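You operate a simulated robot arm through the tools that you are given. There is no shell and no other tool. Be economical: measure what you need, move in short steps, check, and stop when the job is done.

The job below is to be done with a simulated two-armed robot. You get a single attempt, and the scene is never put back.

Task
Read the peak on the tall frame's screen and bin the yellow-banded bolt from the steel tray by it.
Fine: over 40 kN the blue bin next to the steel cups, under it the other bin on the trolley top; press Off first, push the tray in, press Zero, main switch off last.

It is judged by the outcome, as a careful person would: the job done as asked, and still so three seconds after it is handed in. It fails if anything else is knocked over, pushed out of place, dropped, spilled or broken.

Robot
Two 7-joint arms with three-finger grippers on one trunk, on a base that drives. Base frame: it is fixed to the floor where the robot stands at the start and does not move with it; the origin is under the middle of the robot, x ahead of it, y to its left, z up. Units: cm, rad, N and s.
The left shoulder is at the start at [7, 14.6, 115.7], the right one opposite. Places, roughly: black switch on the small console [50, 0, 50]; inside of the far blue bin [0, -90, 100]; inside of the near blue bin [10, -110, 100]; steel tray of the tall frame [60, -30, 70]. Payload 2.2 kg a hand.
The TCP of each hand is the grasp point between the finger pads, 2.8 cm short of the fingertips. In the tool frame z runs along the fingers and y along their closing line. Largest opening 10.2 cm; the body of the gripper starts 7.1 cm behind the TCP.
Orientation is that of the tool frame in the base frame, as [roll, pitch, yaw] about the fixed x, y, z axes, in that order (R = Rz(yaw) Ry(pitch) Rx(roll)). With the fingers straight down and closing along the base's y, the tool's x points along the base's -x, its y along +y and its z along -z.

Tools
- The arms move only by the tool drive_tool. It takes "left_steps", "right_steps" or both (then of equal length, played together; a hand with none holds still); each is a list of rows, each an object of numbers (a shift or turn left out is 0, a gripper value left out holds the last): "tx", "ty", "tz": the shift along the base's x, y, z in cm; "wx", "wy", "wz": the turn, a rotation vector about the base's x, y, z in rad; "jaw": the finger opening in cm, from 0 to 10.2. In form: [{"tx": .., "ty": .., "tz": .., "wx": .., "wy": .., "wz": .., "jaw": ..}, ...]. A call has 1 to 8 rows; each row shifts and turns the commanded pose from where the row before left it. A row lasts 0.2 s, in which the tool goes at most 5 cm and 0.15 rad; a call with a longer step from one row to the next is refused whole, and so is a gripper value outside its range. Where a pose cannot be reached the arm comes as near as it can. A force on the tool above 90 N (or 10 N above the force at the start of the call, whichever is more), or a blocked arm, ends the call early, and 0.2 s more pass. Each finger halts on what it meets, pressing with about 33 N; the grip force reading is that of the motor and also rises with nothing between the fingers. The clock runs only during rows and for 0.2 s after the last one: add rows that do not move to give the fingers time. The reply holds the time, the measured pose of the TCP, the force on the tool along the base axes, the opening and the grip force, in the units named above and with some noise, with the torque about the TCP (base axes, N m) and any sound that the robot's microphone picked up.
- Cameras (640 x 400 px; columns grow to the right, rows downward): "scene" is now at [12.77, -3.94, 139.22]; the picture's right is [-0.42, -0.91, 0.00], its down [-0.49, 0.23, -0.84] and it looks along [0.76, -0.36, -0.54] (base axes); focal length 214 px, centre (320, 200). "left" rides on the left gripper at [7.2, 3.8, -8.6] in its tool frame; the picture's right is [-0.46, 0.89, 0.00], its down [-0.60, -0.32, -0.73] and it looks along [-0.65, -0.34, 0.68] (tool axes); focal length 256 px, centre (320, 200). "right" rides on the right gripper at [6.9, 4.4, -8.6] in its tool frame; the picture's right is [-0.53, 0.85, 0.00], its down [-0.58, -0.36, -0.73] and it looks along [-0.62, -0.39, 0.68] (tool axes); focal length 256 px, centre (320, 200). There is no depth. A picture from a camera that has moved, and an enlarged one, comes with that camera's place and axes in the base frame and with its lens.
- get_image(camera): a new picture of that camera. No time passes.
- move_column(by): slides the trunk up (or, below 0, down) by that many cm; the arms and the scene camera ride with it, the base frame stays. It gives what a move gives, with no picture.
- roll_base(legs): drives the robot by 1 to 6 legs, each [ahead, left, turn to the left] in cm, cm and rad, along the robot's own axes; the way and the turn of a leg run together, so that a leg with both is an arc; at most 150 cm and 3.142 rad a leg. The arms and the cameras ride along, it lands a little off, and it stops where it bumps. It gives what a move gives.
- head_to(pan, tilt): turns the head with the scene camera to pan (to the left, within 1.501 rad either way) and tilt (down, from -0.506 to 1.204), counted from straight ahead of the robot. It gives what a move gives.
- enlarge(camera, box): a new picture of the part [left, top, right, bottom] of that camera's present view, enlarged. No time passes.
- job_done(): hands the job in; it is judged then, once.

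Go step by step. Nothing tells you exact positions but the pictures and the camera data: compare them with the known pose of the tool, close in by small moves and look again before you grip or let go. The budget is 120 turns and 92 pictures, counting those below and the enlarged ones. Unless the task says otherwise, let go and move clear before handing in, and close with one line.

The tools are called after "Call:" as a command line: name --argument value ..., lists and objects as JSON in quotes. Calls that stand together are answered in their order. drive_tool: Moves the arms, as the interface text tells. Its arguments: {"type":"object","properties":{"left_steps":{"type":"array","items":{"type":"object","properties":{"tx":{"type":"number"},"ty":{"type":"number"},"tz":{"type":"number"},"wx":{"type":"number"},"wy":{"type":"number"},"wz":{"type":"number"},"jaw":{"type":"number"}}}},"right_steps":{"type":"array","items":{"type":"object","properties":{"tx":{"type":"number"},"ty":{"type":"number"},"tz":{"type":"number"},"wx":{"type":"number"},"wy":{"type":"number"},"wz":{"type":"number"},"jaw":{"type":"number"}}}}},"required":[]} The other tools are called the same way: move_column (by) slides the trunk up or down; roll_base (legs) drives the base; head_to (pan, tilt) turns the head that bears the scene camera; get_image (camera) takes a picture; enlarge (camera, box) takes an enlarged picture of a part of a camera's view; job_done () hands the job in.

At the start:

```text
time_s: 0.0
left_position: [47.4, 4.84, 130.69]
left_tcp_rot: [-3.14, 0.001, 3.142]
left_force: [0.0, -0.1, -0.2]
left_torque: [0.0, 0.0, 0.01]
left_opening: 10.22
left_grip_force: 0.0
right_position: [47.16, -29.49, 123.5]
right_tcp_rot: [-3.141, -0.001, 3.141]
right_force: [0.4, 0.0, -0.4]
right_torque: [0.02, 0.0, -0.01]
right_opening: 10.23
right_grip_force: 0.1
trunk travel left (down, up): [-69.4, 24.6]
robot x, y, heading: [-0.18, -0.26, 0.005]
head pan, tilt: [-0.438, 0.565]
```

scene: 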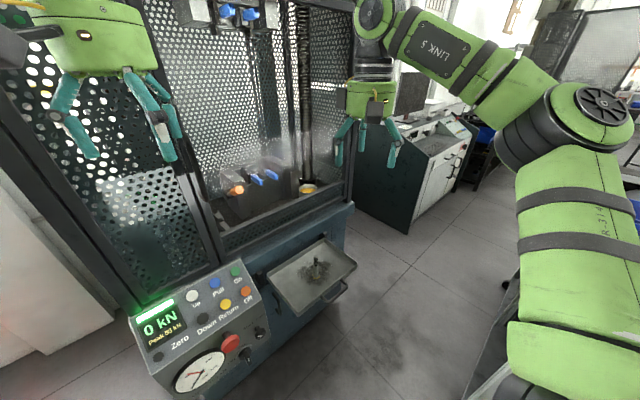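
right: 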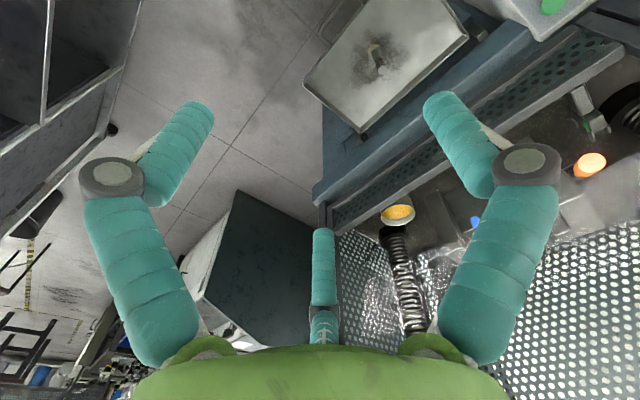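
left: 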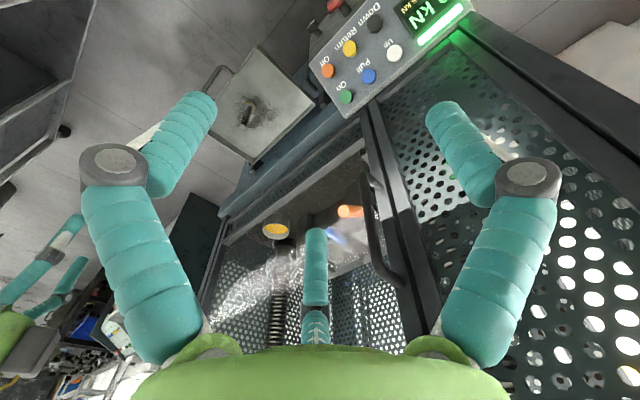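

I see a tall test frame with a small console (screen and buttons) and a steel tray. I'll enlarge the screen and the tray first.

Call:
enlarge --camera "scene" --box '[120, 250, 280, 400]'

Call:
enlarge --camera "scene" --box '[240, 220, 380, 330]'

Call:
head_to --pan -1.45 --tilt 0.5

```text
2.67 times, centred on (200, 325) of scene
camera zoom: at [12.77, -3.94, 139.22], right [-0.42, -0.91, 0.0], down [-0.49, 0.23, -0.84], along [0.76, -0.36, -0.54], focal length 572 px, centre (640, -133)
```

zoom: 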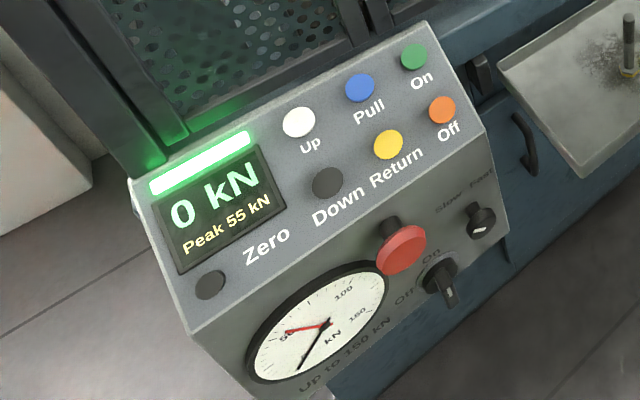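

```text
3.64 times, centred on (310, 275) of scene
camera zoom: at [12.77, -3.94, 139.22], right [-0.42, -0.91, 0.0], down [-0.49, 0.23, -0.84], along [0.76, -0.36, -0.54], focal length 780 px, centre (356, -73)
```

zoom: 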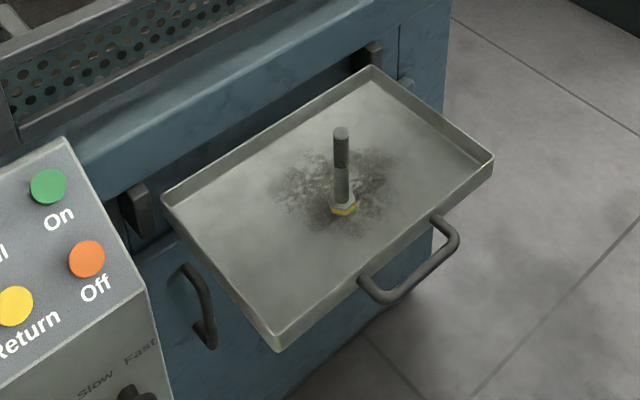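

```text
time_s: 1.3
left_position: [47.4, 4.91, 130.63]
left_tcp_rot: [3.141, 0.001, -3.14]
left_force: [-0.1, 0.3, -0.1]
left_torque: [0.01, 0.01, -0.02]
left_opening: 10.19
left_grip_force: 0.1
right_position: [47.26, -29.6, 123.45]
right_tcp_rot: [3.141, 0.0, 3.141]
right_force: [-0.6, -0.2, -0.7]
right_torque: [0.0, -0.03, 0.0]
right_opening: 10.2
right_grip_force: 0.0
trunk travel left (down, up): [-69.4, 24.6]
robot x, y, heading: [-0.1, -0.31, -0.001]
head pan, tilt: [-1.45, 0.499]
```

The screen seems to say Peak 55 kN. Confirm it and look at the trolley on the right.

Call:
get_image --camera "scene"

```text
86 pictures are left
camera scene: at [5.78, -9.17, 139.83], right [-0.99, -0.12, 0.0], down [-0.06, 0.48, -0.88], along [0.11, -0.87, -0.48], focal length 214 px, centre (320, 200)
```

scene: 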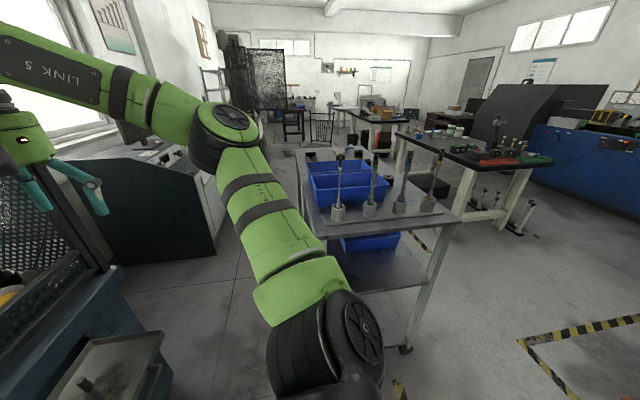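

Call:
enlarge --camera "scene" --box '[280, 130, 480, 270]'

Call:
enlarge --camera "left" --box '[300, 0, 480, 110]'

```text
2.86 times, centred on (380, 200) of scene
camera zoom: at [5.78, -9.17, 139.83], right [-0.99, -0.12, 0.0], down [-0.06, 0.48, -0.88], along [0.11, -0.87, -0.48], focal length 613 px, centre (149, 200)
```

zoom: 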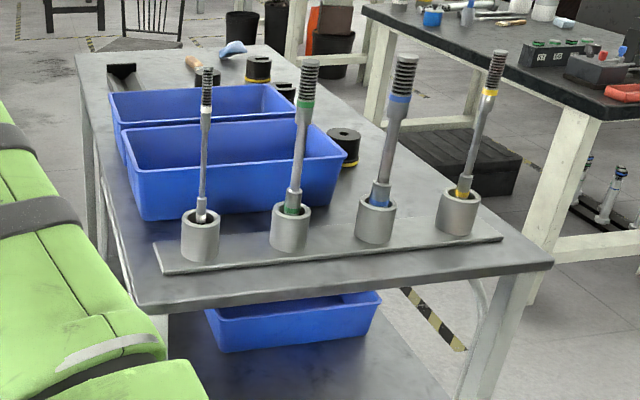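

```text
3.56 times, centred on (390, 55) of left
camera zoom: at [40.19, 8.56, 139.32], right [0.46, 0.89, 0.0], down [0.6, -0.32, 0.73], along [0.65, -0.34, -0.68], focal length 910 px, centre (71, 716)
```

zoom: 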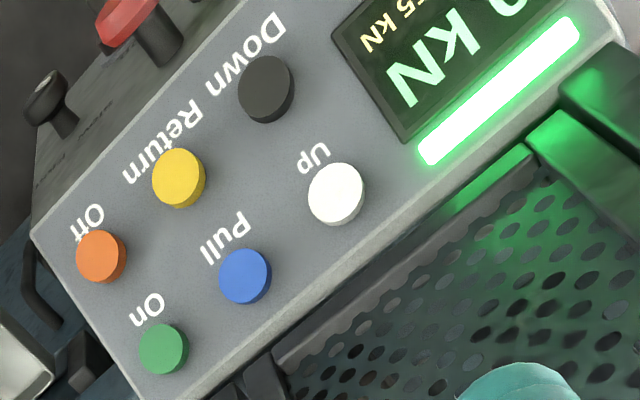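

Peak reads 55 kN, so the target is the blue bin next to the steel cups (around [3, -94]). The buttons triangulate to: Off ≈ [62, -0.3, 76], On ≈ [67.5, 1.4, 80.5], on a panel that slopes about 38°. Next I'll lower the trunk and look again.

Call:
enlarge --camera "right" --box '[290, 0, 490, 130]'

Call:
move_column --by -20

Call:
head_to --pan -0.15 --tilt 0.65

Call:
get_image --camera "scene"

```text
3.08 times, centred on (390, 65) of right
camera zoom: at [40.23, -25.21, 132.1], right [0.53, 0.85, 0.0], down [0.58, -0.36, 0.73], along [0.62, -0.39, -0.68], focal length 788 px, centre (105, 615)
```

zoom: 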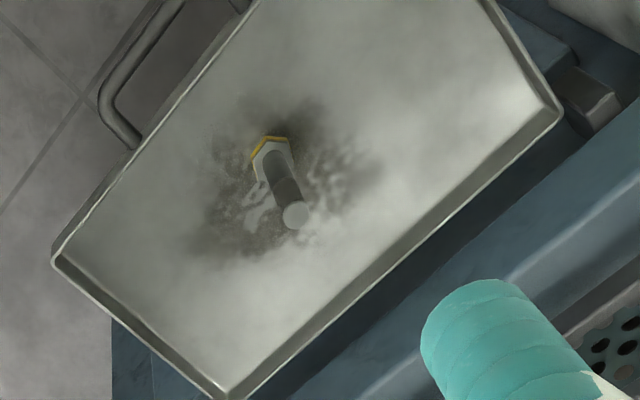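

```text
time_s: 3.4
left_position: [47.43, 4.84, 110.74]
left_tcp_rot: [-3.14, 0.001, 3.14]
left_force: [-0.9, -0.8, -0.1]
left_torque: [0.0, -0.03, 0.02]
left_opening: 10.19
left_grip_force: 0.1
right_position: [47.11, -29.56, 103.51]
right_tcp_rot: [-3.141, 0.001, -3.14]
right_force: [0.0, 0.1, -0.4]
right_torque: [0.02, 0.02, 0.0]
right_opening: 10.22
right_grip_force: 0.2
trunk travel left (down, up): [-49.4, 44.6]
robot x, y, heading: [0.08, 0.12, 0.002]
head pan, tilt: [-1.45, 0.499]
```

```text
time_s: 4.9
left_position: [47.49, 4.83, 110.82]
left_tcp_rot: [-3.14, 0.002, 3.141]
left_force: [0.1, 0.3, -0.6]
left_torque: [0.0, 0.01, 0.02]
left_opening: 10.21
left_grip_force: 0.0
right_position: [47.16, -29.63, 103.52]
right_tcp_rot: [3.141, 0.0, -3.141]
right_force: [1.2, 0.3, -0.1]
right_torque: [-0.01, 0.03, 0.0]
right_opening: 10.21
right_grip_force: 0.2
trunk travel left (down, up): [-49.4, 44.6]
robot x, y, heading: [-0.02, -0.18, -0.005]
head pan, tilt: [-0.15, 0.649]
```

```text
82 pictures are left
camera scene: at [13.26, -1.45, 118.49], right [-0.15, -0.99, 0.0], down [-0.6, 0.09, -0.8], along [0.79, -0.12, -0.6], focal length 214 px, centre (320, 200)
```

scene: 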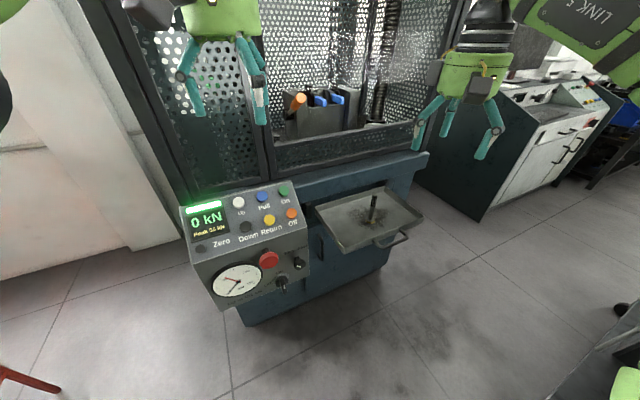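

Call:
enlarge --camera "scene" --box '[170, 170, 330, 310]'

```text
2.86 times, centred on (250, 240) of scene
camera zoom: at [13.26, -1.45, 118.49], right [-0.15, -0.99, 0.0], down [-0.6, 0.09, -0.8], along [0.79, -0.12, -0.6], focal length 613 px, centre (520, 86)
```

zoom: 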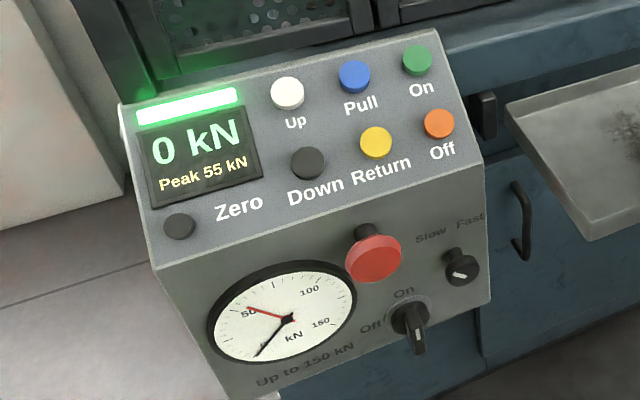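

The peak of 55 kN is confirmed. I'll close the left hand, tilt it normal to the panel and bring it over Off.

Call:
drive_tool --left_steps '[{"tx": 1.1, "ty": -0.75, "tz": -3.2, "wx": 0.0224, "wy": -0.0794, "jaw": 0}, {"tx": 1.1, "ty": -0.75, "tz": -3.2, "wx": 0.0224, "wy": -0.0794}, {"tx": 1.1, "ty": -0.75, "tz": -3.2, "wx": 0.0224, "wy": -0.0794}, {"tx": 1.1, "ty": -0.75, "tz": -3.2, "wx": 0.0224, "wy": -0.0794}, {"tx": 1.1, "ty": -0.75, "tz": -3.2, "wx": 0.0224, "wy": -0.0794}, {"tx": 1.1, "ty": -0.75, "tz": -3.2, "wx": 0.0224, "wy": -0.0794}, {"tx": 1.1, "ty": -0.75, "tz": -3.2, "wx": 0.0224, "wy": -0.0794}, {"tx": 1.1, "ty": -0.75, "tz": -3.2, "wx": 0.0224, "wy": -0.0794}]'

Call:
get_image --camera "left"

Call:
get_image --camera "scene"

```text
time_s: 6.7
left_position: [56.19, -1.23, 85.04]
left_tcp_rot: [2.934, 0.632, 3.073]
left_force: [0.8, -0.1, -0.1]
left_torque: [-0.03, 0.05, 0.02]
left_opening: 0.22
left_grip_force: 31.1
right_position: [47.21, -29.6, 103.45]
right_tcp_rot: [3.14, 0.0, 3.141]
right_force: [0.3, 0.1, -1.1]
right_torque: [0.05, 0.02, 0.0]
right_opening: 10.19
right_grip_force: 0.0
trunk travel left (down, up): [-49.4, 44.6]
robot x, y, heading: [0.26, 0.11, -0.002]
head pan, tilt: [-0.15, 0.649]
```

```text
80 pictures are left
camera left: at [45.11, 1.42, 88.05], right [0.33, 0.85, 0.42], down [0.07, -0.47, 0.88], along [0.94, -0.26, -0.21], focal length 256 px, centre (320, 200)
```

left: 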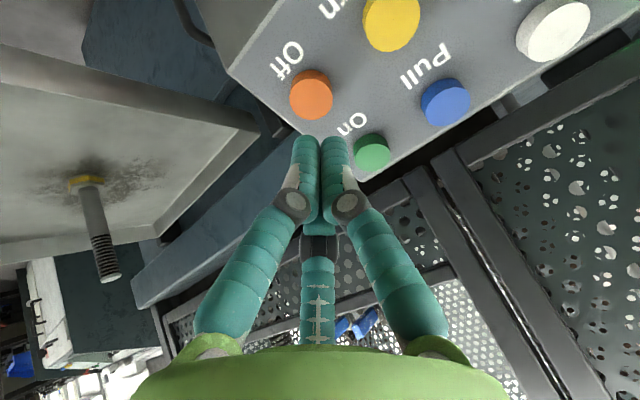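

```text
79 pictures are left
camera scene: at [13.34, -1.49, 118.48], right [-0.15, -0.99, 0.0], down [-0.6, 0.09, -0.8], along [0.79, -0.12, -0.61], focal length 214 px, centre (320, 200)
```

scene: 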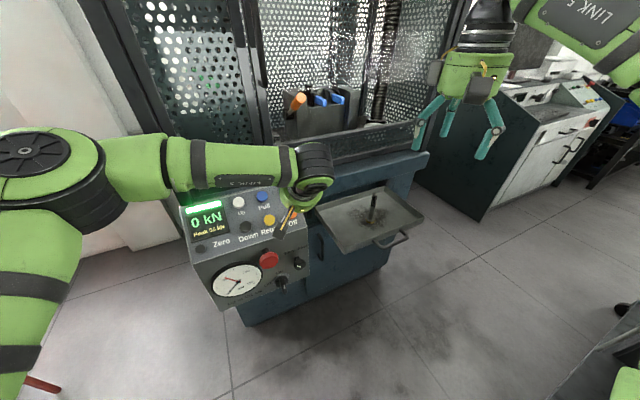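

Call:
drive_tool --left_steps '[{"tx": 1.01, "ty": 0.0, "tz": -1.77}, {"tx": 1.01, "ty": 0.0, "tz": -1.77}, {}]'

Call:
get_image --camera "left"

Call:
enlarge --camera "scene" --box '[220, 170, 340, 270]'

```text
time_s: 7.5
left_position: [58.26, -1.08, 81.52]
left_tcp_rot: [2.935, 0.632, 3.074]
left_force: [0.3, -0.3, -0.7]
left_torque: [0.0, 0.02, 0.03]
left_opening: 0.23
left_grip_force: 31.1
right_position: [47.12, -29.58, 103.48]
right_tcp_rot: [3.14, 0.0, -3.141]
right_force: [0.1, -0.2, 0.5]
right_torque: [-0.01, 0.01, 0.03]
right_opening: 10.2
right_grip_force: 0.1
trunk travel left (down, up): [-49.4, 44.6]
robot x, y, heading: [0.32, 0.1, -0.001]
head pan, tilt: [-0.15, 0.649]
```

```text
78 pictures are left
camera left: at [47.08, 1.52, 84.7], right [0.33, 0.85, 0.42], down [0.07, -0.47, 0.88], along [0.94, -0.26, -0.21], focal length 256 px, centre (320, 200)
```

left: 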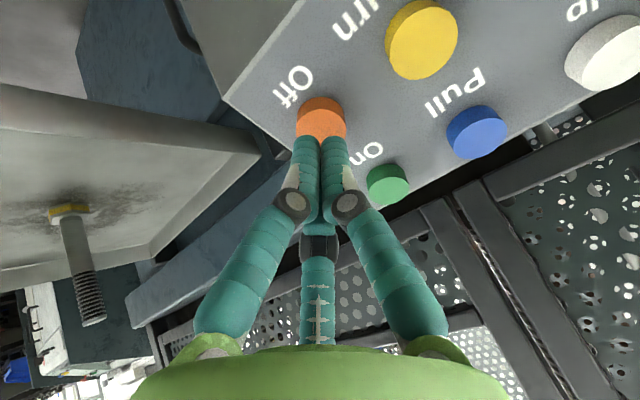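

```text
4.00 times, centred on (280, 220) of scene
camera zoom: at [13.23, -1.43, 118.49], right [-0.15, -0.99, 0.0], down [-0.6, 0.09, -0.8], along [0.79, -0.12, -0.6], focal length 858 px, centre (480, 120)
```

zoom: 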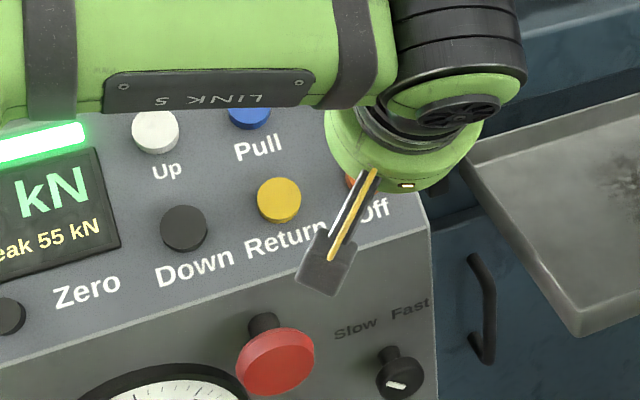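

Call:
drive_tool --left_steps '[{"tx": 0.7, "ty": -0.05, "tz": -0.6}, {"tx": 0.59, "ty": 0.1, "tz": -0.73}, {"tx": 0.29, "ty": 0.08, "tz": -0.4}, {"tx": 0.29, "ty": 0.08, "tz": -0.4}]'

Call:
get_image --camera "left"

```text
time_s: 8.5
left_position: [59.98, -1.03, 79.57]
left_tcp_rot: [2.934, 0.635, 3.073]
left_force: [-3.0, 1.3, 4.0]
left_torque: [-0.01, 0.1, 0.03]
left_opening: 0.2
left_grip_force: 31.7
right_position: [46.89, -29.57, 103.51]
right_tcp_rot: [3.141, 0.002, 3.141]
right_force: [-0.1, 0.0, -0.6]
right_torque: [0.0, -0.02, -0.02]
right_opening: 10.2
right_grip_force: 0.1
trunk travel left (down, up): [-49.4, 44.6]
robot x, y, heading: [0.01, -0.15, 0.0]
head pan, tilt: [-0.15, 0.649]
heard: click
```

```text
76 pictures are left
camera left: at [48.91, 1.64, 82.71], right [0.32, 0.85, 0.42], down [0.07, -0.47, 0.88], along [0.94, -0.26, -0.21], focal length 256 px, centre (320, 200)
```

left: 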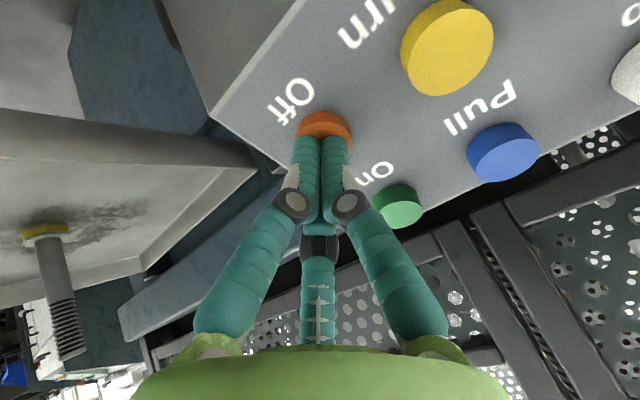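

Click heard: Off is pressed. I'll retreat and check the console.

Call:
drive_tool --left_steps '[{"tx": -1.7, "ty": -0.5, "tz": 2.4}, {"tx": -1.7, "ty": -0.5, "tz": 2.4}, {"tx": -1.7, "ty": 0.5, "tz": 3.4}, {"tx": -2.7, "ty": 3, "tz": 2.4}, {"tx": -2.7, "ty": 3, "tz": 2.4}, {"tx": -2.7, "ty": 3, "tz": 2.4}]'

Call:
get_image --camera "scene"

Call:
get_image --camera "right"

```text
time_s: 9.9
left_position: [46.79, 7.66, 94.8]
left_tcp_rot: [2.936, 0.635, 3.073]
left_force: [-0.2, 1.0, -0.2]
left_torque: [-0.01, -0.03, -0.03]
left_opening: 0.22
left_grip_force: 31.0
right_position: [46.94, -29.55, 103.55]
right_tcp_rot: [-3.139, 0.001, -3.142]
right_force: [-0.2, 0.1, -0.2]
right_torque: [-0.03, -0.01, 0.0]
right_opening: 10.19
right_grip_force: 0.1
trunk travel left (down, up): [-49.4, 44.6]
robot x, y, heading: [-0.12, -0.19, -0.003]
head pan, tilt: [-0.15, 0.649]
```

```text
75 pictures are left
camera scene: at [13.15, -1.3, 118.5], right [-0.15, -0.99, 0.0], down [-0.6, 0.09, -0.8], along [0.79, -0.12, -0.6], focal length 214 px, centre (320, 200)
```

scene: 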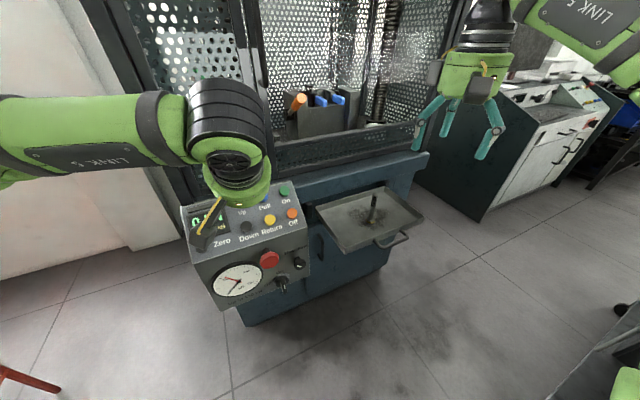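

```text
74 pictures are left
camera right: at [40.12, -25.08, 112.18], right [0.53, 0.85, 0.0], down [0.58, -0.36, 0.73], along [0.62, -0.39, -0.68], focal length 256 px, centre (320, 200)
```

right: 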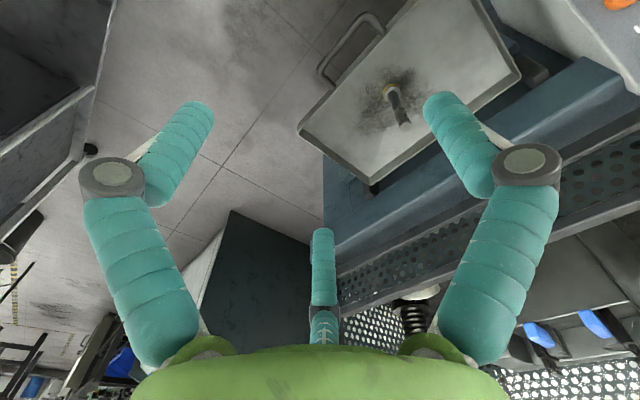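

Off is pressed and the status light is out. Next I'll bring the right hand above the bolt (about [62.7, -25.8], top at z≈79.5).

Call:
drive_tool --right_steps '[{"tx": 2.6, "ty": 0.62, "tz": -2.4}, {"tx": 2.6, "ty": 0.62, "tz": -2.4}, {"tx": 2.6, "ty": 0.62, "tz": -2.4}, {"tx": 2.6, "ty": 0.62, "tz": -2.4}, {"tx": 2.6, "ty": 0.62, "tz": -2.4}, {"tx": 2.6, "ty": 0.62, "tz": -2.4}, {}]'

Call:
get_image --camera "right"

Call:
get_image --camera "scene"

```text
time_s: 11.5
left_position: [46.91, 7.4, 94.79]
left_tcp_rot: [2.935, 0.634, 3.073]
left_force: [-0.2, -0.4, -0.7]
left_torque: [0.01, 0.0, 0.0]
left_opening: 0.22
left_grip_force: 31.4
right_position: [62.56, -26.1, 89.17]
right_tcp_rot: [-3.142, 0.003, 3.141]
right_force: [0.8, 0.5, -0.3]
right_torque: [0.03, -0.02, -0.03]
right_opening: 10.21
right_grip_force: 0.0
trunk travel left (down, up): [-49.4, 44.6]
robot x, y, heading: [-0.28, -0.04, 0.005]
head pan, tilt: [-0.15, 0.649]
```

```text
73 pictures are left
camera right: at [55.76, -21.7, 97.71], right [0.53, 0.85, 0.0], down [0.58, -0.36, 0.73], along [0.62, -0.39, -0.68], focal length 256 px, centre (320, 200)
```

right: 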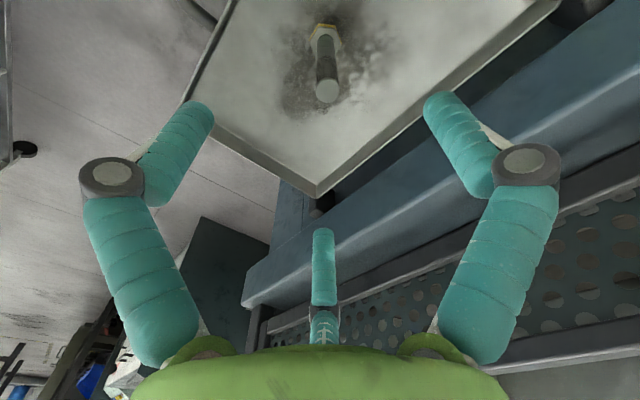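

```text
72 pictures are left
camera scene: at [13.17, -1.52, 118.5], right [-0.15, -0.99, 0.0], down [-0.6, 0.09, -0.8], along [0.79, -0.12, -0.6], focal length 214 px, centre (320, 200)
```

scene: 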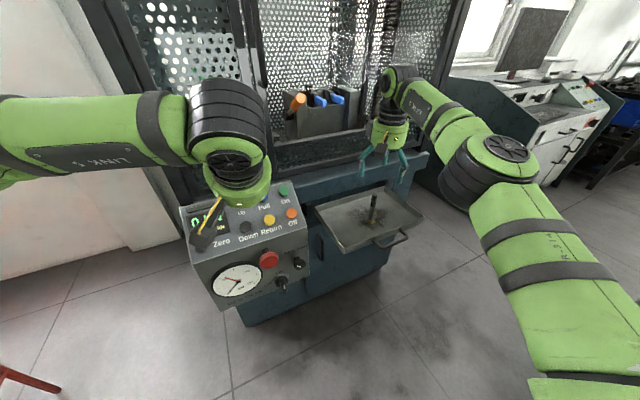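

The bolt tip measures [62.8, -25.7, 79.4], well under the hand. Descending.

Call:
drive_tool --right_steps '[{"tx": 0.2, "ty": 0.4, "tz": -3}, {"tz": -3}, {"tz": -3}, {"tz": -3}, {"tz": -1.5}, {}]'

Call:
get_image --camera "right"

```text
time_s: 12.9
left_position: [46.94, 7.58, 94.63]
left_tcp_rot: [2.937, 0.634, 3.072]
left_force: [0.3, -0.3, 0.4]
left_torque: [-0.05, 0.0, -0.01]
left_opening: 0.2
left_grip_force: 31.4
right_position: [63.04, -25.59, 75.7]
right_tcp_rot: [3.14, 0.0, 3.139]
right_force: [-0.3, -0.8, -0.6]
right_torque: [-0.03, 0.01, -0.03]
right_opening: 10.17
right_grip_force: 0.0
trunk travel left (down, up): [-49.4, 44.6]
robot x, y, heading: [-0.03, -0.31, -0.002]
head pan, tilt: [-0.15, 0.649]
```

```text
71 pictures are left
camera right: at [56.06, -21.23, 84.24], right [0.53, 0.85, 0.0], down [0.58, -0.36, 0.73], along [0.62, -0.39, -0.68], focal length 256 px, centre (320, 200)
```

right: 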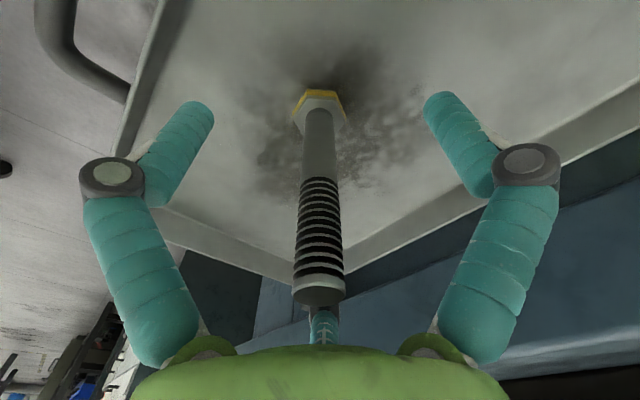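

Call:
drive_tool --right_steps '[{"tx": -0.4, "ty": 0.1, "jaw": 6}, {"jaw": 3.5}, {"jaw": 2.5}, {"jaw": 1.5}, {"jaw": 0.5}, {"jaw": 0.5}]'

Call:
get_image --camera "right"

```text
time_s: 14.3
left_position: [47.09, 7.48, 94.61]
left_tcp_rot: [2.935, 0.633, 3.075]
left_force: [0.3, 0.2, 0.1]
left_torque: [-0.02, 0.0, 0.0]
left_opening: 0.21
left_grip_force: 31.6
right_position: [62.52, -25.43, 75.52]
right_tcp_rot: [-3.14, 0.0, 3.141]
right_force: [-0.2, 0.2, 1.0]
right_torque: [0.05, 0.01, -0.01]
right_opening: 1.74
right_grip_force: 33.7
trunk travel left (down, up): [-49.4, 44.6]
robot x, y, heading: [0.0, 0.15, 0.001]
head pan, tilt: [-0.15, 0.649]
```

```text
70 pictures are left
camera right: at [55.68, -21.06, 84.22], right [0.53, 0.85, 0.0], down [0.58, -0.36, 0.73], along [0.62, -0.39, -0.68], focal length 256 px, centre (320, 200)
```

right: 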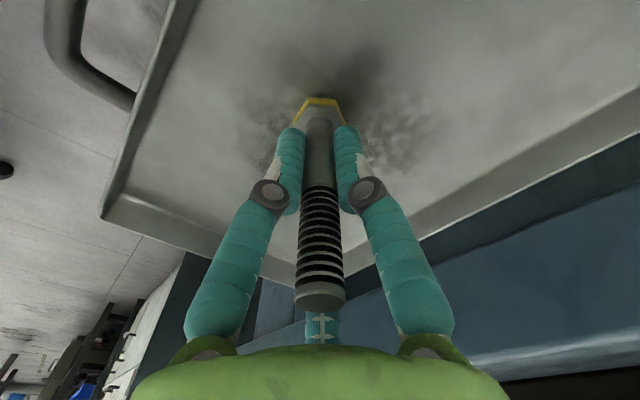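

The bolt is gripped (1.74 cm opening). Lifting it clear and retracting, then looking at the trolley.

Call:
drive_tool --right_steps '[{"tz": 2}, {"tz": 4}, {"tz": 4}, {"tx": -1, "tz": 4}, {"tx": -3, "tz": 3.5}, {"tx": -4, "tz": 2.5}, {"tx": -4, "tz": 2.5}, {"tx": -4, "tz": 2.5}]'

Call:
drive_tool --left_steps '[{"tx": -3, "ty": 1, "tz": 2.5}, {"tx": -3, "ty": 1, "tz": 2.5}, {"tx": -3, "ty": 1, "tz": 2.5}, {"tx": -3, "ty": 1, "tz": 2.5}, {"tx": -3, "ty": 1, "tz": 2.5}]'

Call:
move_column --by 25

Call:
get_image --camera "right"

Call:
get_image --camera "scene"

```text
time_s: 16.1
left_position: [46.72, 7.55, 94.71]
left_tcp_rot: [2.936, 0.637, 3.074]
left_force: [0.3, 0.5, 0.4]
left_torque: [0.0, 0.01, -0.01]
left_opening: 0.19
left_grip_force: 31.6
right_position: [46.31, -25.56, 100.61]
right_tcp_rot: [3.141, -0.001, 3.141]
right_force: [-0.1, 0.7, -2.3]
right_torque: [-0.02, -0.05, 0.01]
right_opening: 1.69
right_grip_force: 33.4
trunk travel left (down, up): [-49.4, 44.6]
robot x, y, heading: [-0.17, 0.29, 0.002]
head pan, tilt: [-0.15, 0.649]
```

```text
time_s: 17.3
left_position: [31.66, 12.57, 107.45]
left_tcp_rot: [2.933, 0.634, 3.074]
left_force: [0.1, 0.2, 1.1]
left_torque: [0.04, 0.0, -0.01]
left_opening: 0.18
left_grip_force: 31.2
right_position: [46.45, -25.47, 100.62]
right_tcp_rot: [3.141, 0.002, 3.141]
right_force: [0.0, -0.2, -2.2]
right_torque: [0.0, -0.01, 0.0]
right_opening: 1.69
right_grip_force: 33.1
trunk travel left (down, up): [-49.4, 44.6]
robot x, y, heading: [-0.14, -0.07, 0.002]
head pan, tilt: [-0.15, 0.649]
```

```text
time_s: 19.9
left_position: [32.0, 12.58, 132.34]
left_tcp_rot: [2.935, 0.633, 3.074]
left_force: [-0.1, 0.4, -0.5]
left_torque: [0.03, 0.01, 0.0]
left_opening: 0.23
left_grip_force: 31.5
right_position: [46.67, -25.52, 125.57]
right_tcp_rot: [3.141, 0.0, -3.142]
right_force: [-0.1, -0.1, -2.4]
right_torque: [-0.02, -0.01, -0.02]
right_opening: 1.69
right_grip_force: 32.8
trunk travel left (down, up): [-74.4, 19.6]
robot x, y, heading: [0.04, 0.16, -0.002]
head pan, tilt: [-0.15, 0.649]
```

```text
69 pictures are left
camera right: at [39.7, -21.09, 134.2], right [0.53, 0.85, 0.0], down [0.58, -0.36, 0.73], along [0.62, -0.39, -0.68], focal length 256 px, centre (320, 200)
```

right: 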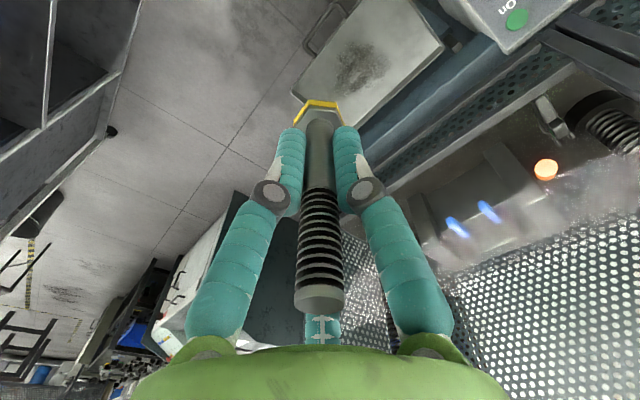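

```text
68 pictures are left
camera scene: at [13.3, -1.46, 143.48], right [-0.15, -0.99, 0.0], down [-0.6, 0.09, -0.8], along [0.79, -0.12, -0.6], focal length 214 px, centre (320, 200)
```

scene: 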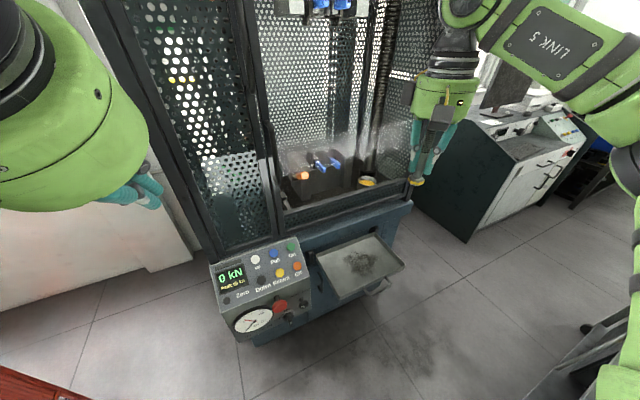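

Call:
roll_base --legs '[[-8, 0, 0], [0, 0, -1.29]]'

Call:
head_to --pan 0 --tilt 0.6

Call:
get_image --camera "scene"

Call:
get_image --camera "right"

```text
time_s: 24.1
left_position: [13.29, -26.74, 132.43]
left_tcp_rot: [2.937, 0.633, 1.803]
left_force: [0.2, -0.2, -0.3]
left_torque: [0.03, -0.01, -0.01]
left_opening: 0.21
left_grip_force: 31.9
right_position: [-18.57, -52.12, 125.57]
right_tcp_rot: [-3.141, -0.001, 1.871]
right_force: [1.0, 0.2, -1.1]
right_torque: [0.0, 0.03, 0.01]
right_opening: 1.5
right_grip_force: 33.0
trunk travel left (down, up): [-74.4, 19.6]
robot x, y, heading: [-7.9, 0.1, -1.268]
head pan, tilt: [-0.15, 0.649]
```

```text
time_s: 24.8
left_position: [13.3, -26.77, 132.32]
left_tcp_rot: [2.935, 0.635, 1.803]
left_force: [-0.4, 0.2, 0.6]
left_torque: [-0.01, -0.01, -0.03]
left_opening: 0.19
left_grip_force: 31.4
right_position: [-18.55, -51.99, 125.61]
right_tcp_rot: [-3.141, 0.0, 1.87]
right_force: [-0.2, -0.8, -2.4]
right_torque: [-0.03, 0.03, 0.01]
right_opening: 1.5
right_grip_force: 32.7
trunk travel left (down, up): [-74.4, 19.6]
robot x, y, heading: [-7.92, -0.33, -1.276]
head pan, tilt: [0.0, 0.6]
```

```text
67 pictures are left
camera scene: at [-4.3, -13.39, 143.91], right [-0.96, -0.29, 0.0], down [-0.17, 0.54, -0.82], along [0.24, -0.79, -0.57], focal length 214 px, centre (320, 200)
```

scene: 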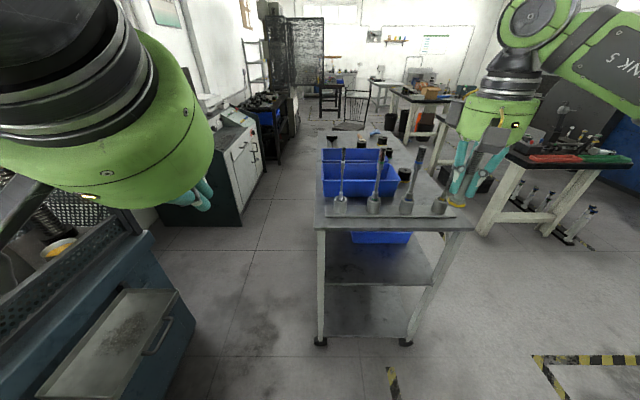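

```text
66 pictures are left
camera right: at [-16.48, -44.13, 134.2], right [0.97, -0.26, 0.0], down [-0.18, -0.66, 0.73], along [-0.19, -0.71, -0.68], focal length 256 px, centre (320, 200)
```

right: 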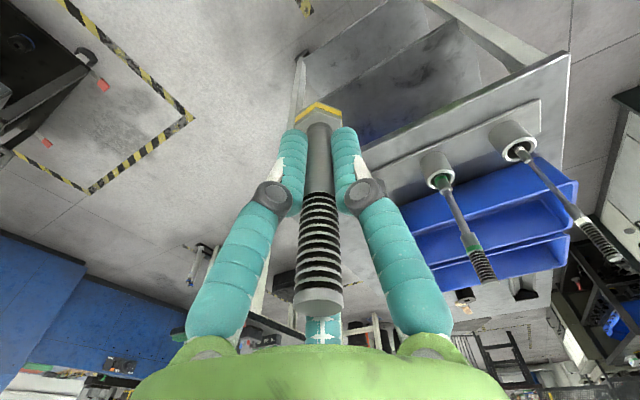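

Call:
enlarge --camera "scene" --box '[300, 120, 480, 240]'

```text
3.33 times, centred on (390, 180) of scene
camera zoom: at [-4.3, -13.39, 143.91], right [-0.96, -0.29, 0.0], down [-0.17, 0.54, -0.82], along [0.24, -0.79, -0.57], focal length 715 px, centre (87, 267)
```

zoom: 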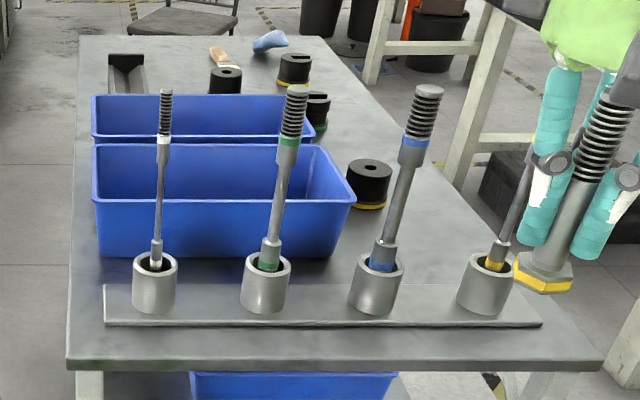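

The trolley top is at z≈98, and the bin next to the cups is centred near [3, -89] with its floor at about 99 and rim at about 106. The cup bolts rise to about 123, so I'll raise the trunk fully and drive closer.

Call:
move_column --by 19

Call:
roll_base --legs '[[22, 4, 0]]'

Call:
get_image --camera "scene"

Call:
get_image --camera "right"

```text
time_s: 26.9
left_position: [13.48, -26.77, 151.34]
left_tcp_rot: [2.937, 0.633, 1.803]
left_force: [1.0, 0.3, -0.1]
left_torque: [0.0, 0.0, -0.02]
left_opening: 0.22
left_grip_force: 31.9
right_position: [-18.65, -51.97, 144.61]
right_tcp_rot: [3.142, -0.001, 1.871]
right_force: [0.3, 0.6, -2.6]
right_torque: [0.01, -0.05, -0.02]
right_opening: 1.48
right_grip_force: 33.0
trunk travel left (down, up): [-93.4, 0.6]
robot x, y, heading: [-8.17, 0.24, -1.274]
head pan, tilt: [0.0, 0.6]
```

```text
time_s: 28.6
left_position: [23.43, -46.23, 151.52]
left_tcp_rot: [2.933, 0.638, 1.8]
left_force: [0.0, 1.1, -0.5]
left_torque: [-0.08, -0.02, 0.01]
left_opening: 0.18
left_grip_force: 31.8
right_position: [-8.54, -71.51, 144.83]
right_tcp_rot: [3.141, 0.005, 1.871]
right_force: [-0.4, -1.0, -1.6]
right_torque: [-0.05, -0.03, -0.01]
right_opening: 1.5
right_grip_force: 32.7
trunk travel left (down, up): [-93.4, 0.6]
robot x, y, heading: [2.47, -20.19, -1.272]
head pan, tilt: [0.0, 0.6]
```

```text
64 pictures are left
camera scene: at [5.78, -32.81, 162.98], right [-0.96, -0.3, 0.0], down [-0.17, 0.54, -0.83], along [0.25, -0.79, -0.56], focal length 214 px, centre (320, 200)
```

scene: 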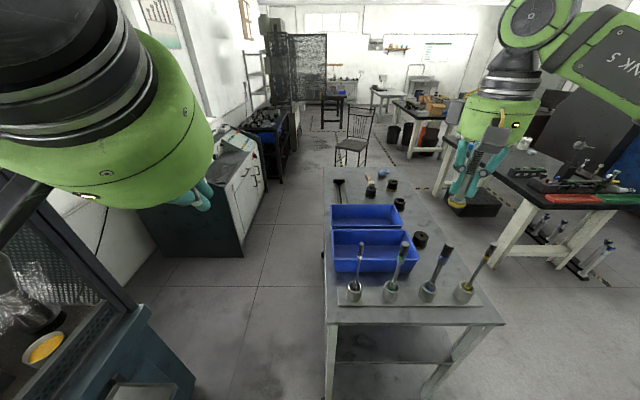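

```text
63 pictures are left
camera right: at [-6.39, -63.58, 153.4], right [0.97, -0.26, 0.0], down [-0.18, -0.66, 0.73], along [-0.19, -0.71, -0.68], focal length 256 px, centre (320, 200)
```

right: 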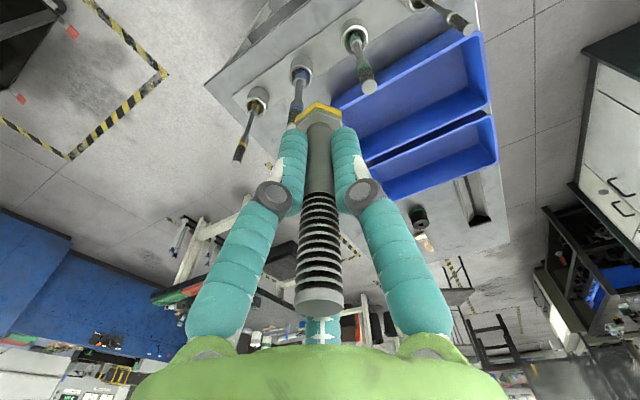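

Call:
drive_tool --right_steps '[{"tx": 2.1, "ty": -3.15}, {"tx": 2.1, "ty": -3.15}, {"tx": 2.1, "ty": -3.15}, {"tx": 2.1, "ty": -3.15}, {"tx": 2.1, "ty": -3.15}, {"tx": 2.1, "ty": -3.15}, {}]'

Call:
get_image --camera "right"

Call:
get_image --camera "scene"

```text
time_s: 30.2
left_position: [23.98, -46.85, 151.24]
left_tcp_rot: [2.938, 0.632, 1.805]
left_force: [1.0, -0.3, 0.3]
left_torque: [0.0, 0.05, 0.01]
left_opening: 0.23
left_grip_force: 31.6
right_position: [0.45, -83.09, 143.58]
right_tcp_rot: [-3.14, 0.0, 1.871]
right_force: [-0.1, -0.6, -1.3]
right_torque: [-0.01, 0.02, 0.01]
right_opening: 1.49
right_grip_force: 33.5
right hand out of reach, approached as far as the arm can: row 4, 5, 6
trunk travel left (down, up): [-93.4, 0.6]
robot x, y, heading: [2.26, -19.83, -1.27]
head pan, tilt: [0.0, 0.6]
```

```text
62 pictures are left
camera right: at [2.55, -75.2, 152.18], right [0.97, -0.26, 0.0], down [-0.18, -0.66, 0.73], along [-0.19, -0.71, -0.68], focal length 256 px, centre (320, 200)
```

right: 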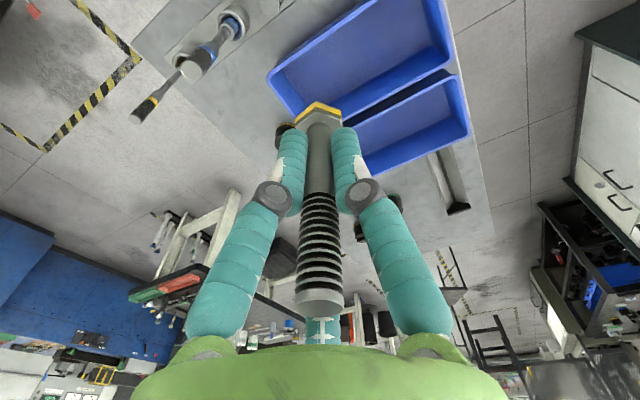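

```text
61 pictures are left
camera scene: at [6.39, -33.47, 162.9], right [-0.96, -0.3, 0.0], down [-0.17, 0.54, -0.82], along [0.24, -0.79, -0.57], focal length 214 px, centre (320, 200)
```

scene: 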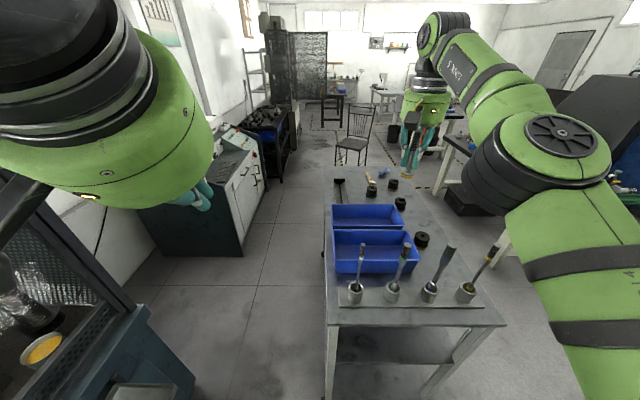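

The arm is at its reach limit this high up, so I'll drive 7 cm ahead to bring the hand over the bin (centre ≈ [4.2, -90.3]).

Call:
roll_base --legs '[[7, 0, 0]]'

Call:
get_image --camera "right"

```text
time_s: 31.2
left_position: [25.27, -52.04, 151.77]
left_tcp_rot: [2.935, 0.646, 1.8]
left_force: [-0.8, 1.3, 0.8]
left_torque: [-0.1, -0.02, -0.04]
left_opening: 0.25
left_grip_force: 32.1
right_position: [1.62, -88.46, 144.26]
right_tcp_rot: [3.141, 0.014, 1.871]
right_force: [-0.2, 1.8, -1.3]
right_torque: [-0.17, -0.08, 0.01]
right_opening: 1.49
right_grip_force: 32.7
trunk travel left (down, up): [-93.4, 0.6]
robot x, y, heading: [4.09, -26.46, -1.272]
head pan, tilt: [0.0, 0.6]
```

```text
60 pictures are left
camera right: at [3.78, -80.35, 152.85], right [0.97, -0.26, 0.01], down [-0.18, -0.65, 0.74], along [-0.19, -0.71, -0.68], focal length 256 px, centre (320, 200)
```

right: 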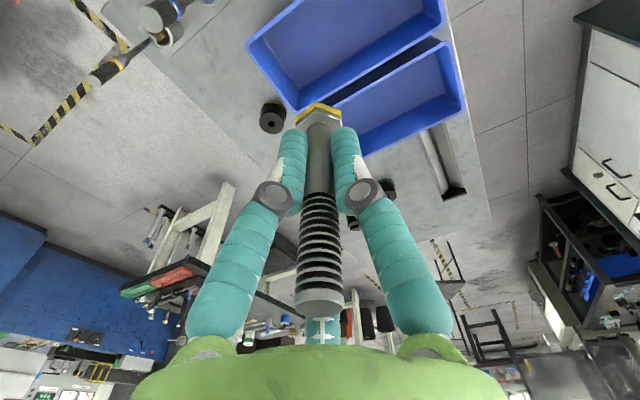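

Call:
drive_tool --right_steps '[{"tz": -3}, {"tx": 0.5, "ty": -0.6, "tz": -3}, {"tx": 0.8, "ty": -0.8, "tz": -3}, {"tx": 0.8, "ty": -0.8, "tz": -3}, {}]'

Call:
get_image --camera "right"

Call:
get_image --camera "scene"

```text
time_s: 32.4
left_position: [25.67, -53.37, 151.48]
left_tcp_rot: [2.933, 0.634, 1.803]
left_force: [0.9, -0.2, 0.5]
left_torque: [0.01, -0.01, 0.02]
left_opening: 0.23
left_grip_force: 31.3
right_position: [4.09, -91.96, 131.82]
right_tcp_rot: [3.14, 0.002, 1.872]
right_force: [-0.5, 0.4, -2.2]
right_torque: [-0.01, 0.0, 0.0]
right_opening: 1.5
right_grip_force: 33.2
trunk travel left (down, up): [-93.4, 0.6]
robot x, y, heading: [4.27, -26.77, -1.272]
head pan, tilt: [0.0, 0.6]
```

```text
59 pictures are left
camera right: at [6.15, -84.07, 140.43], right [0.97, -0.26, 0.0], down [-0.18, -0.66, 0.73], along [-0.19, -0.71, -0.68], focal length 256 px, centre (320, 200)
```

right: 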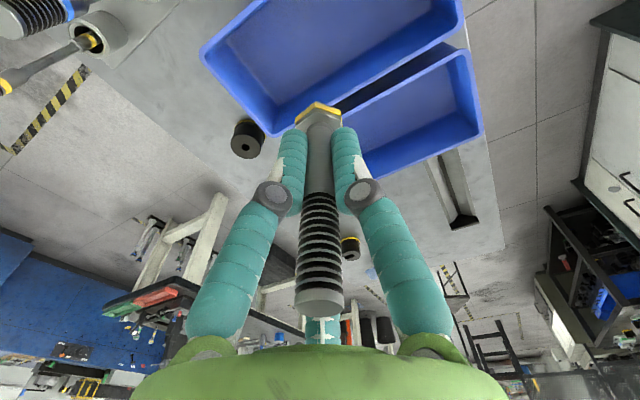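

```text
58 pictures are left
camera scene: at [8.03, -40.1, 162.92], right [-0.96, -0.29, 0.0], down [-0.17, 0.54, -0.83], along [0.24, -0.79, -0.56], focal length 214 px, centre (320, 200)
```

scene: 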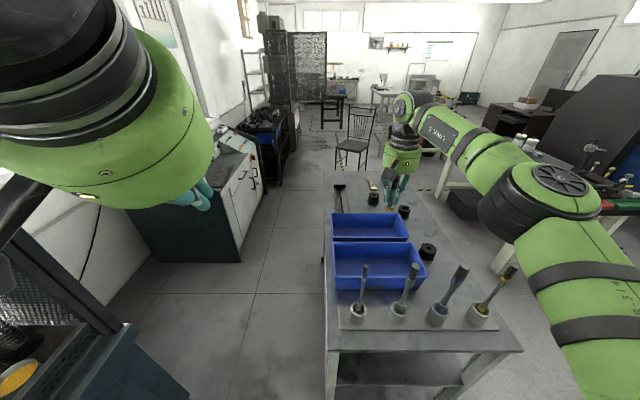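

Call:
enlarge --camera "scene" --box '[310, 170, 470, 330]'

```text
2.50 times, centred on (390, 250) of scene
camera zoom: at [8.03, -40.1, 162.92], right [-0.96, -0.29, 0.0], down [-0.17, 0.54, -0.83], along [0.24, -0.79, -0.56], focal length 536 px, centre (145, 75)
```

zoom: 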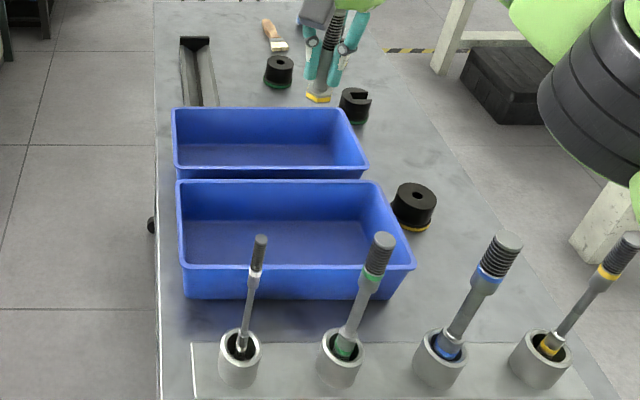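

The estimates agree: bin centre ≈ [4, -92.4], directly under the hand. Lowering straight down.

Call:
drive_tool --right_steps '[{"ty": -0.4, "tz": -4}, {"tz": -4}, {"tz": -4}, {"tz": -4}, {"tz": -3}, {}]'

Call:
get_image --camera "right"

Call:
get_image --camera "scene"

```text
time_s: 33.8
left_position: [25.57, -53.25, 151.47]
left_tcp_rot: [2.938, 0.636, 1.799]
left_force: [0.2, -0.3, -0.1]
left_torque: [0.0, 0.03, 0.01]
left_opening: 0.2
left_grip_force: 31.3
right_position: [4.27, -92.25, 112.59]
right_tcp_rot: [-3.141, 0.002, 1.872]
right_force: [0.2, 0.4, -2.1]
right_torque: [-0.02, 0.0, 0.01]
right_opening: 1.49
right_grip_force: 33.5
trunk travel left (down, up): [-93.4, 0.6]
robot x, y, heading: [4.76, -26.88, -1.27]
head pan, tilt: [0.0, 0.6]
```

```text
56 pictures are left
camera right: at [6.47, -84.27, 121.28], right [0.97, -0.26, 0.0], down [-0.18, -0.66, 0.73], along [-0.19, -0.71, -0.68], focal length 256 px, centre (320, 200)
```

right: 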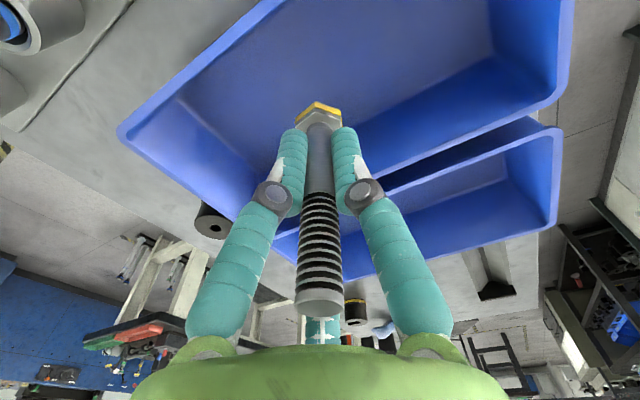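

```text
55 pictures are left
camera scene: at [8.11, -40.03, 162.92], right [-0.96, -0.29, 0.0], down [-0.17, 0.54, -0.83], along [0.24, -0.79, -0.56], focal length 214 px, centre (320, 200)
```

scene: 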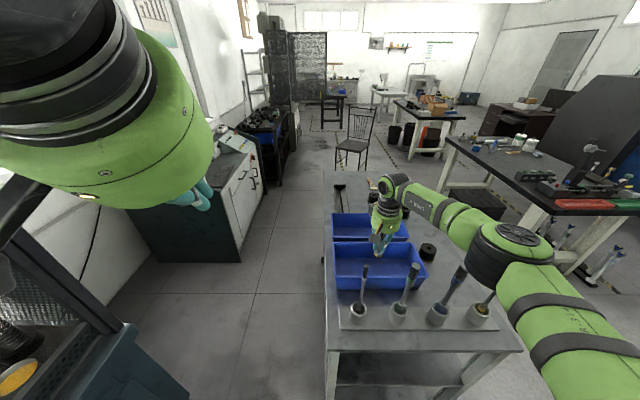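

Call:
drive_tool --right_steps '[{"tz": -1.5}, {"tz": -1.5}, {"tz": -0.7}, {"tz": -0.5}, {"tz": -0.5}, {}]'

Call:
enlarge --camera "scene" --box '[320, 170, 460, 330]'

```text
time_s: 35.2
left_position: [25.67, -53.37, 151.35]
left_tcp_rot: [2.936, 0.635, 1.802]
left_force: [0.4, 0.6, 0.2]
left_torque: [0.0, -0.03, -0.05]
left_opening: 0.21
left_grip_force: 31.6
right_position: [4.37, -92.39, 107.89]
right_tcp_rot: [-3.142, 0.003, 1.87]
right_force: [-0.3, -0.2, -1.0]
right_torque: [-0.02, -0.02, -0.04]
right_opening: 1.47
right_grip_force: 32.5
trunk travel left (down, up): [-93.4, 0.6]
robot x, y, heading: [4.58, -26.85, -1.272]
head pan, tilt: [0.0, 0.6]
```

```text
2.50 times, centred on (390, 250) of scene
camera zoom: at [8.15, -40.07, 162.91], right [-0.96, -0.3, 0.0], down [-0.17, 0.54, -0.82], along [0.24, -0.79, -0.57], focal length 536 px, centre (145, 75)
```

zoom: 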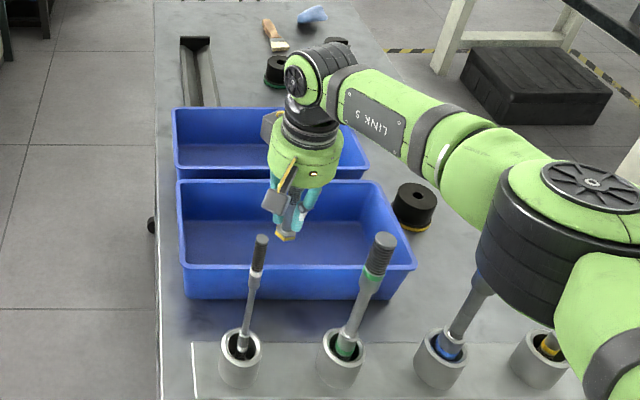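

Call:
drive_tool --right_steps '[{"tz": -0.4}, {"tz": -0.4}, {"tz": -0.4}, {}]'

```text
time_s: 36.2
left_position: [25.85, -53.47, 151.41]
left_tcp_rot: [2.936, 0.636, 1.801]
left_force: [-0.5, 1.0, -0.8]
left_torque: [-0.02, 0.02, -0.04]
left_opening: 0.21
left_grip_force: 31.4
right_position: [4.15, -92.38, 106.69]
right_tcp_rot: [3.141, 0.002, 1.87]
right_force: [0.6, 1.0, -2.3]
right_torque: [0.01, -0.02, 0.03]
right_opening: 1.5
right_grip_force: 32.8
trunk travel left (down, up): [-93.4, 0.6]
robot x, y, heading: [4.24, -26.56, -1.272]
head pan, tilt: [0.0, 0.6]
```

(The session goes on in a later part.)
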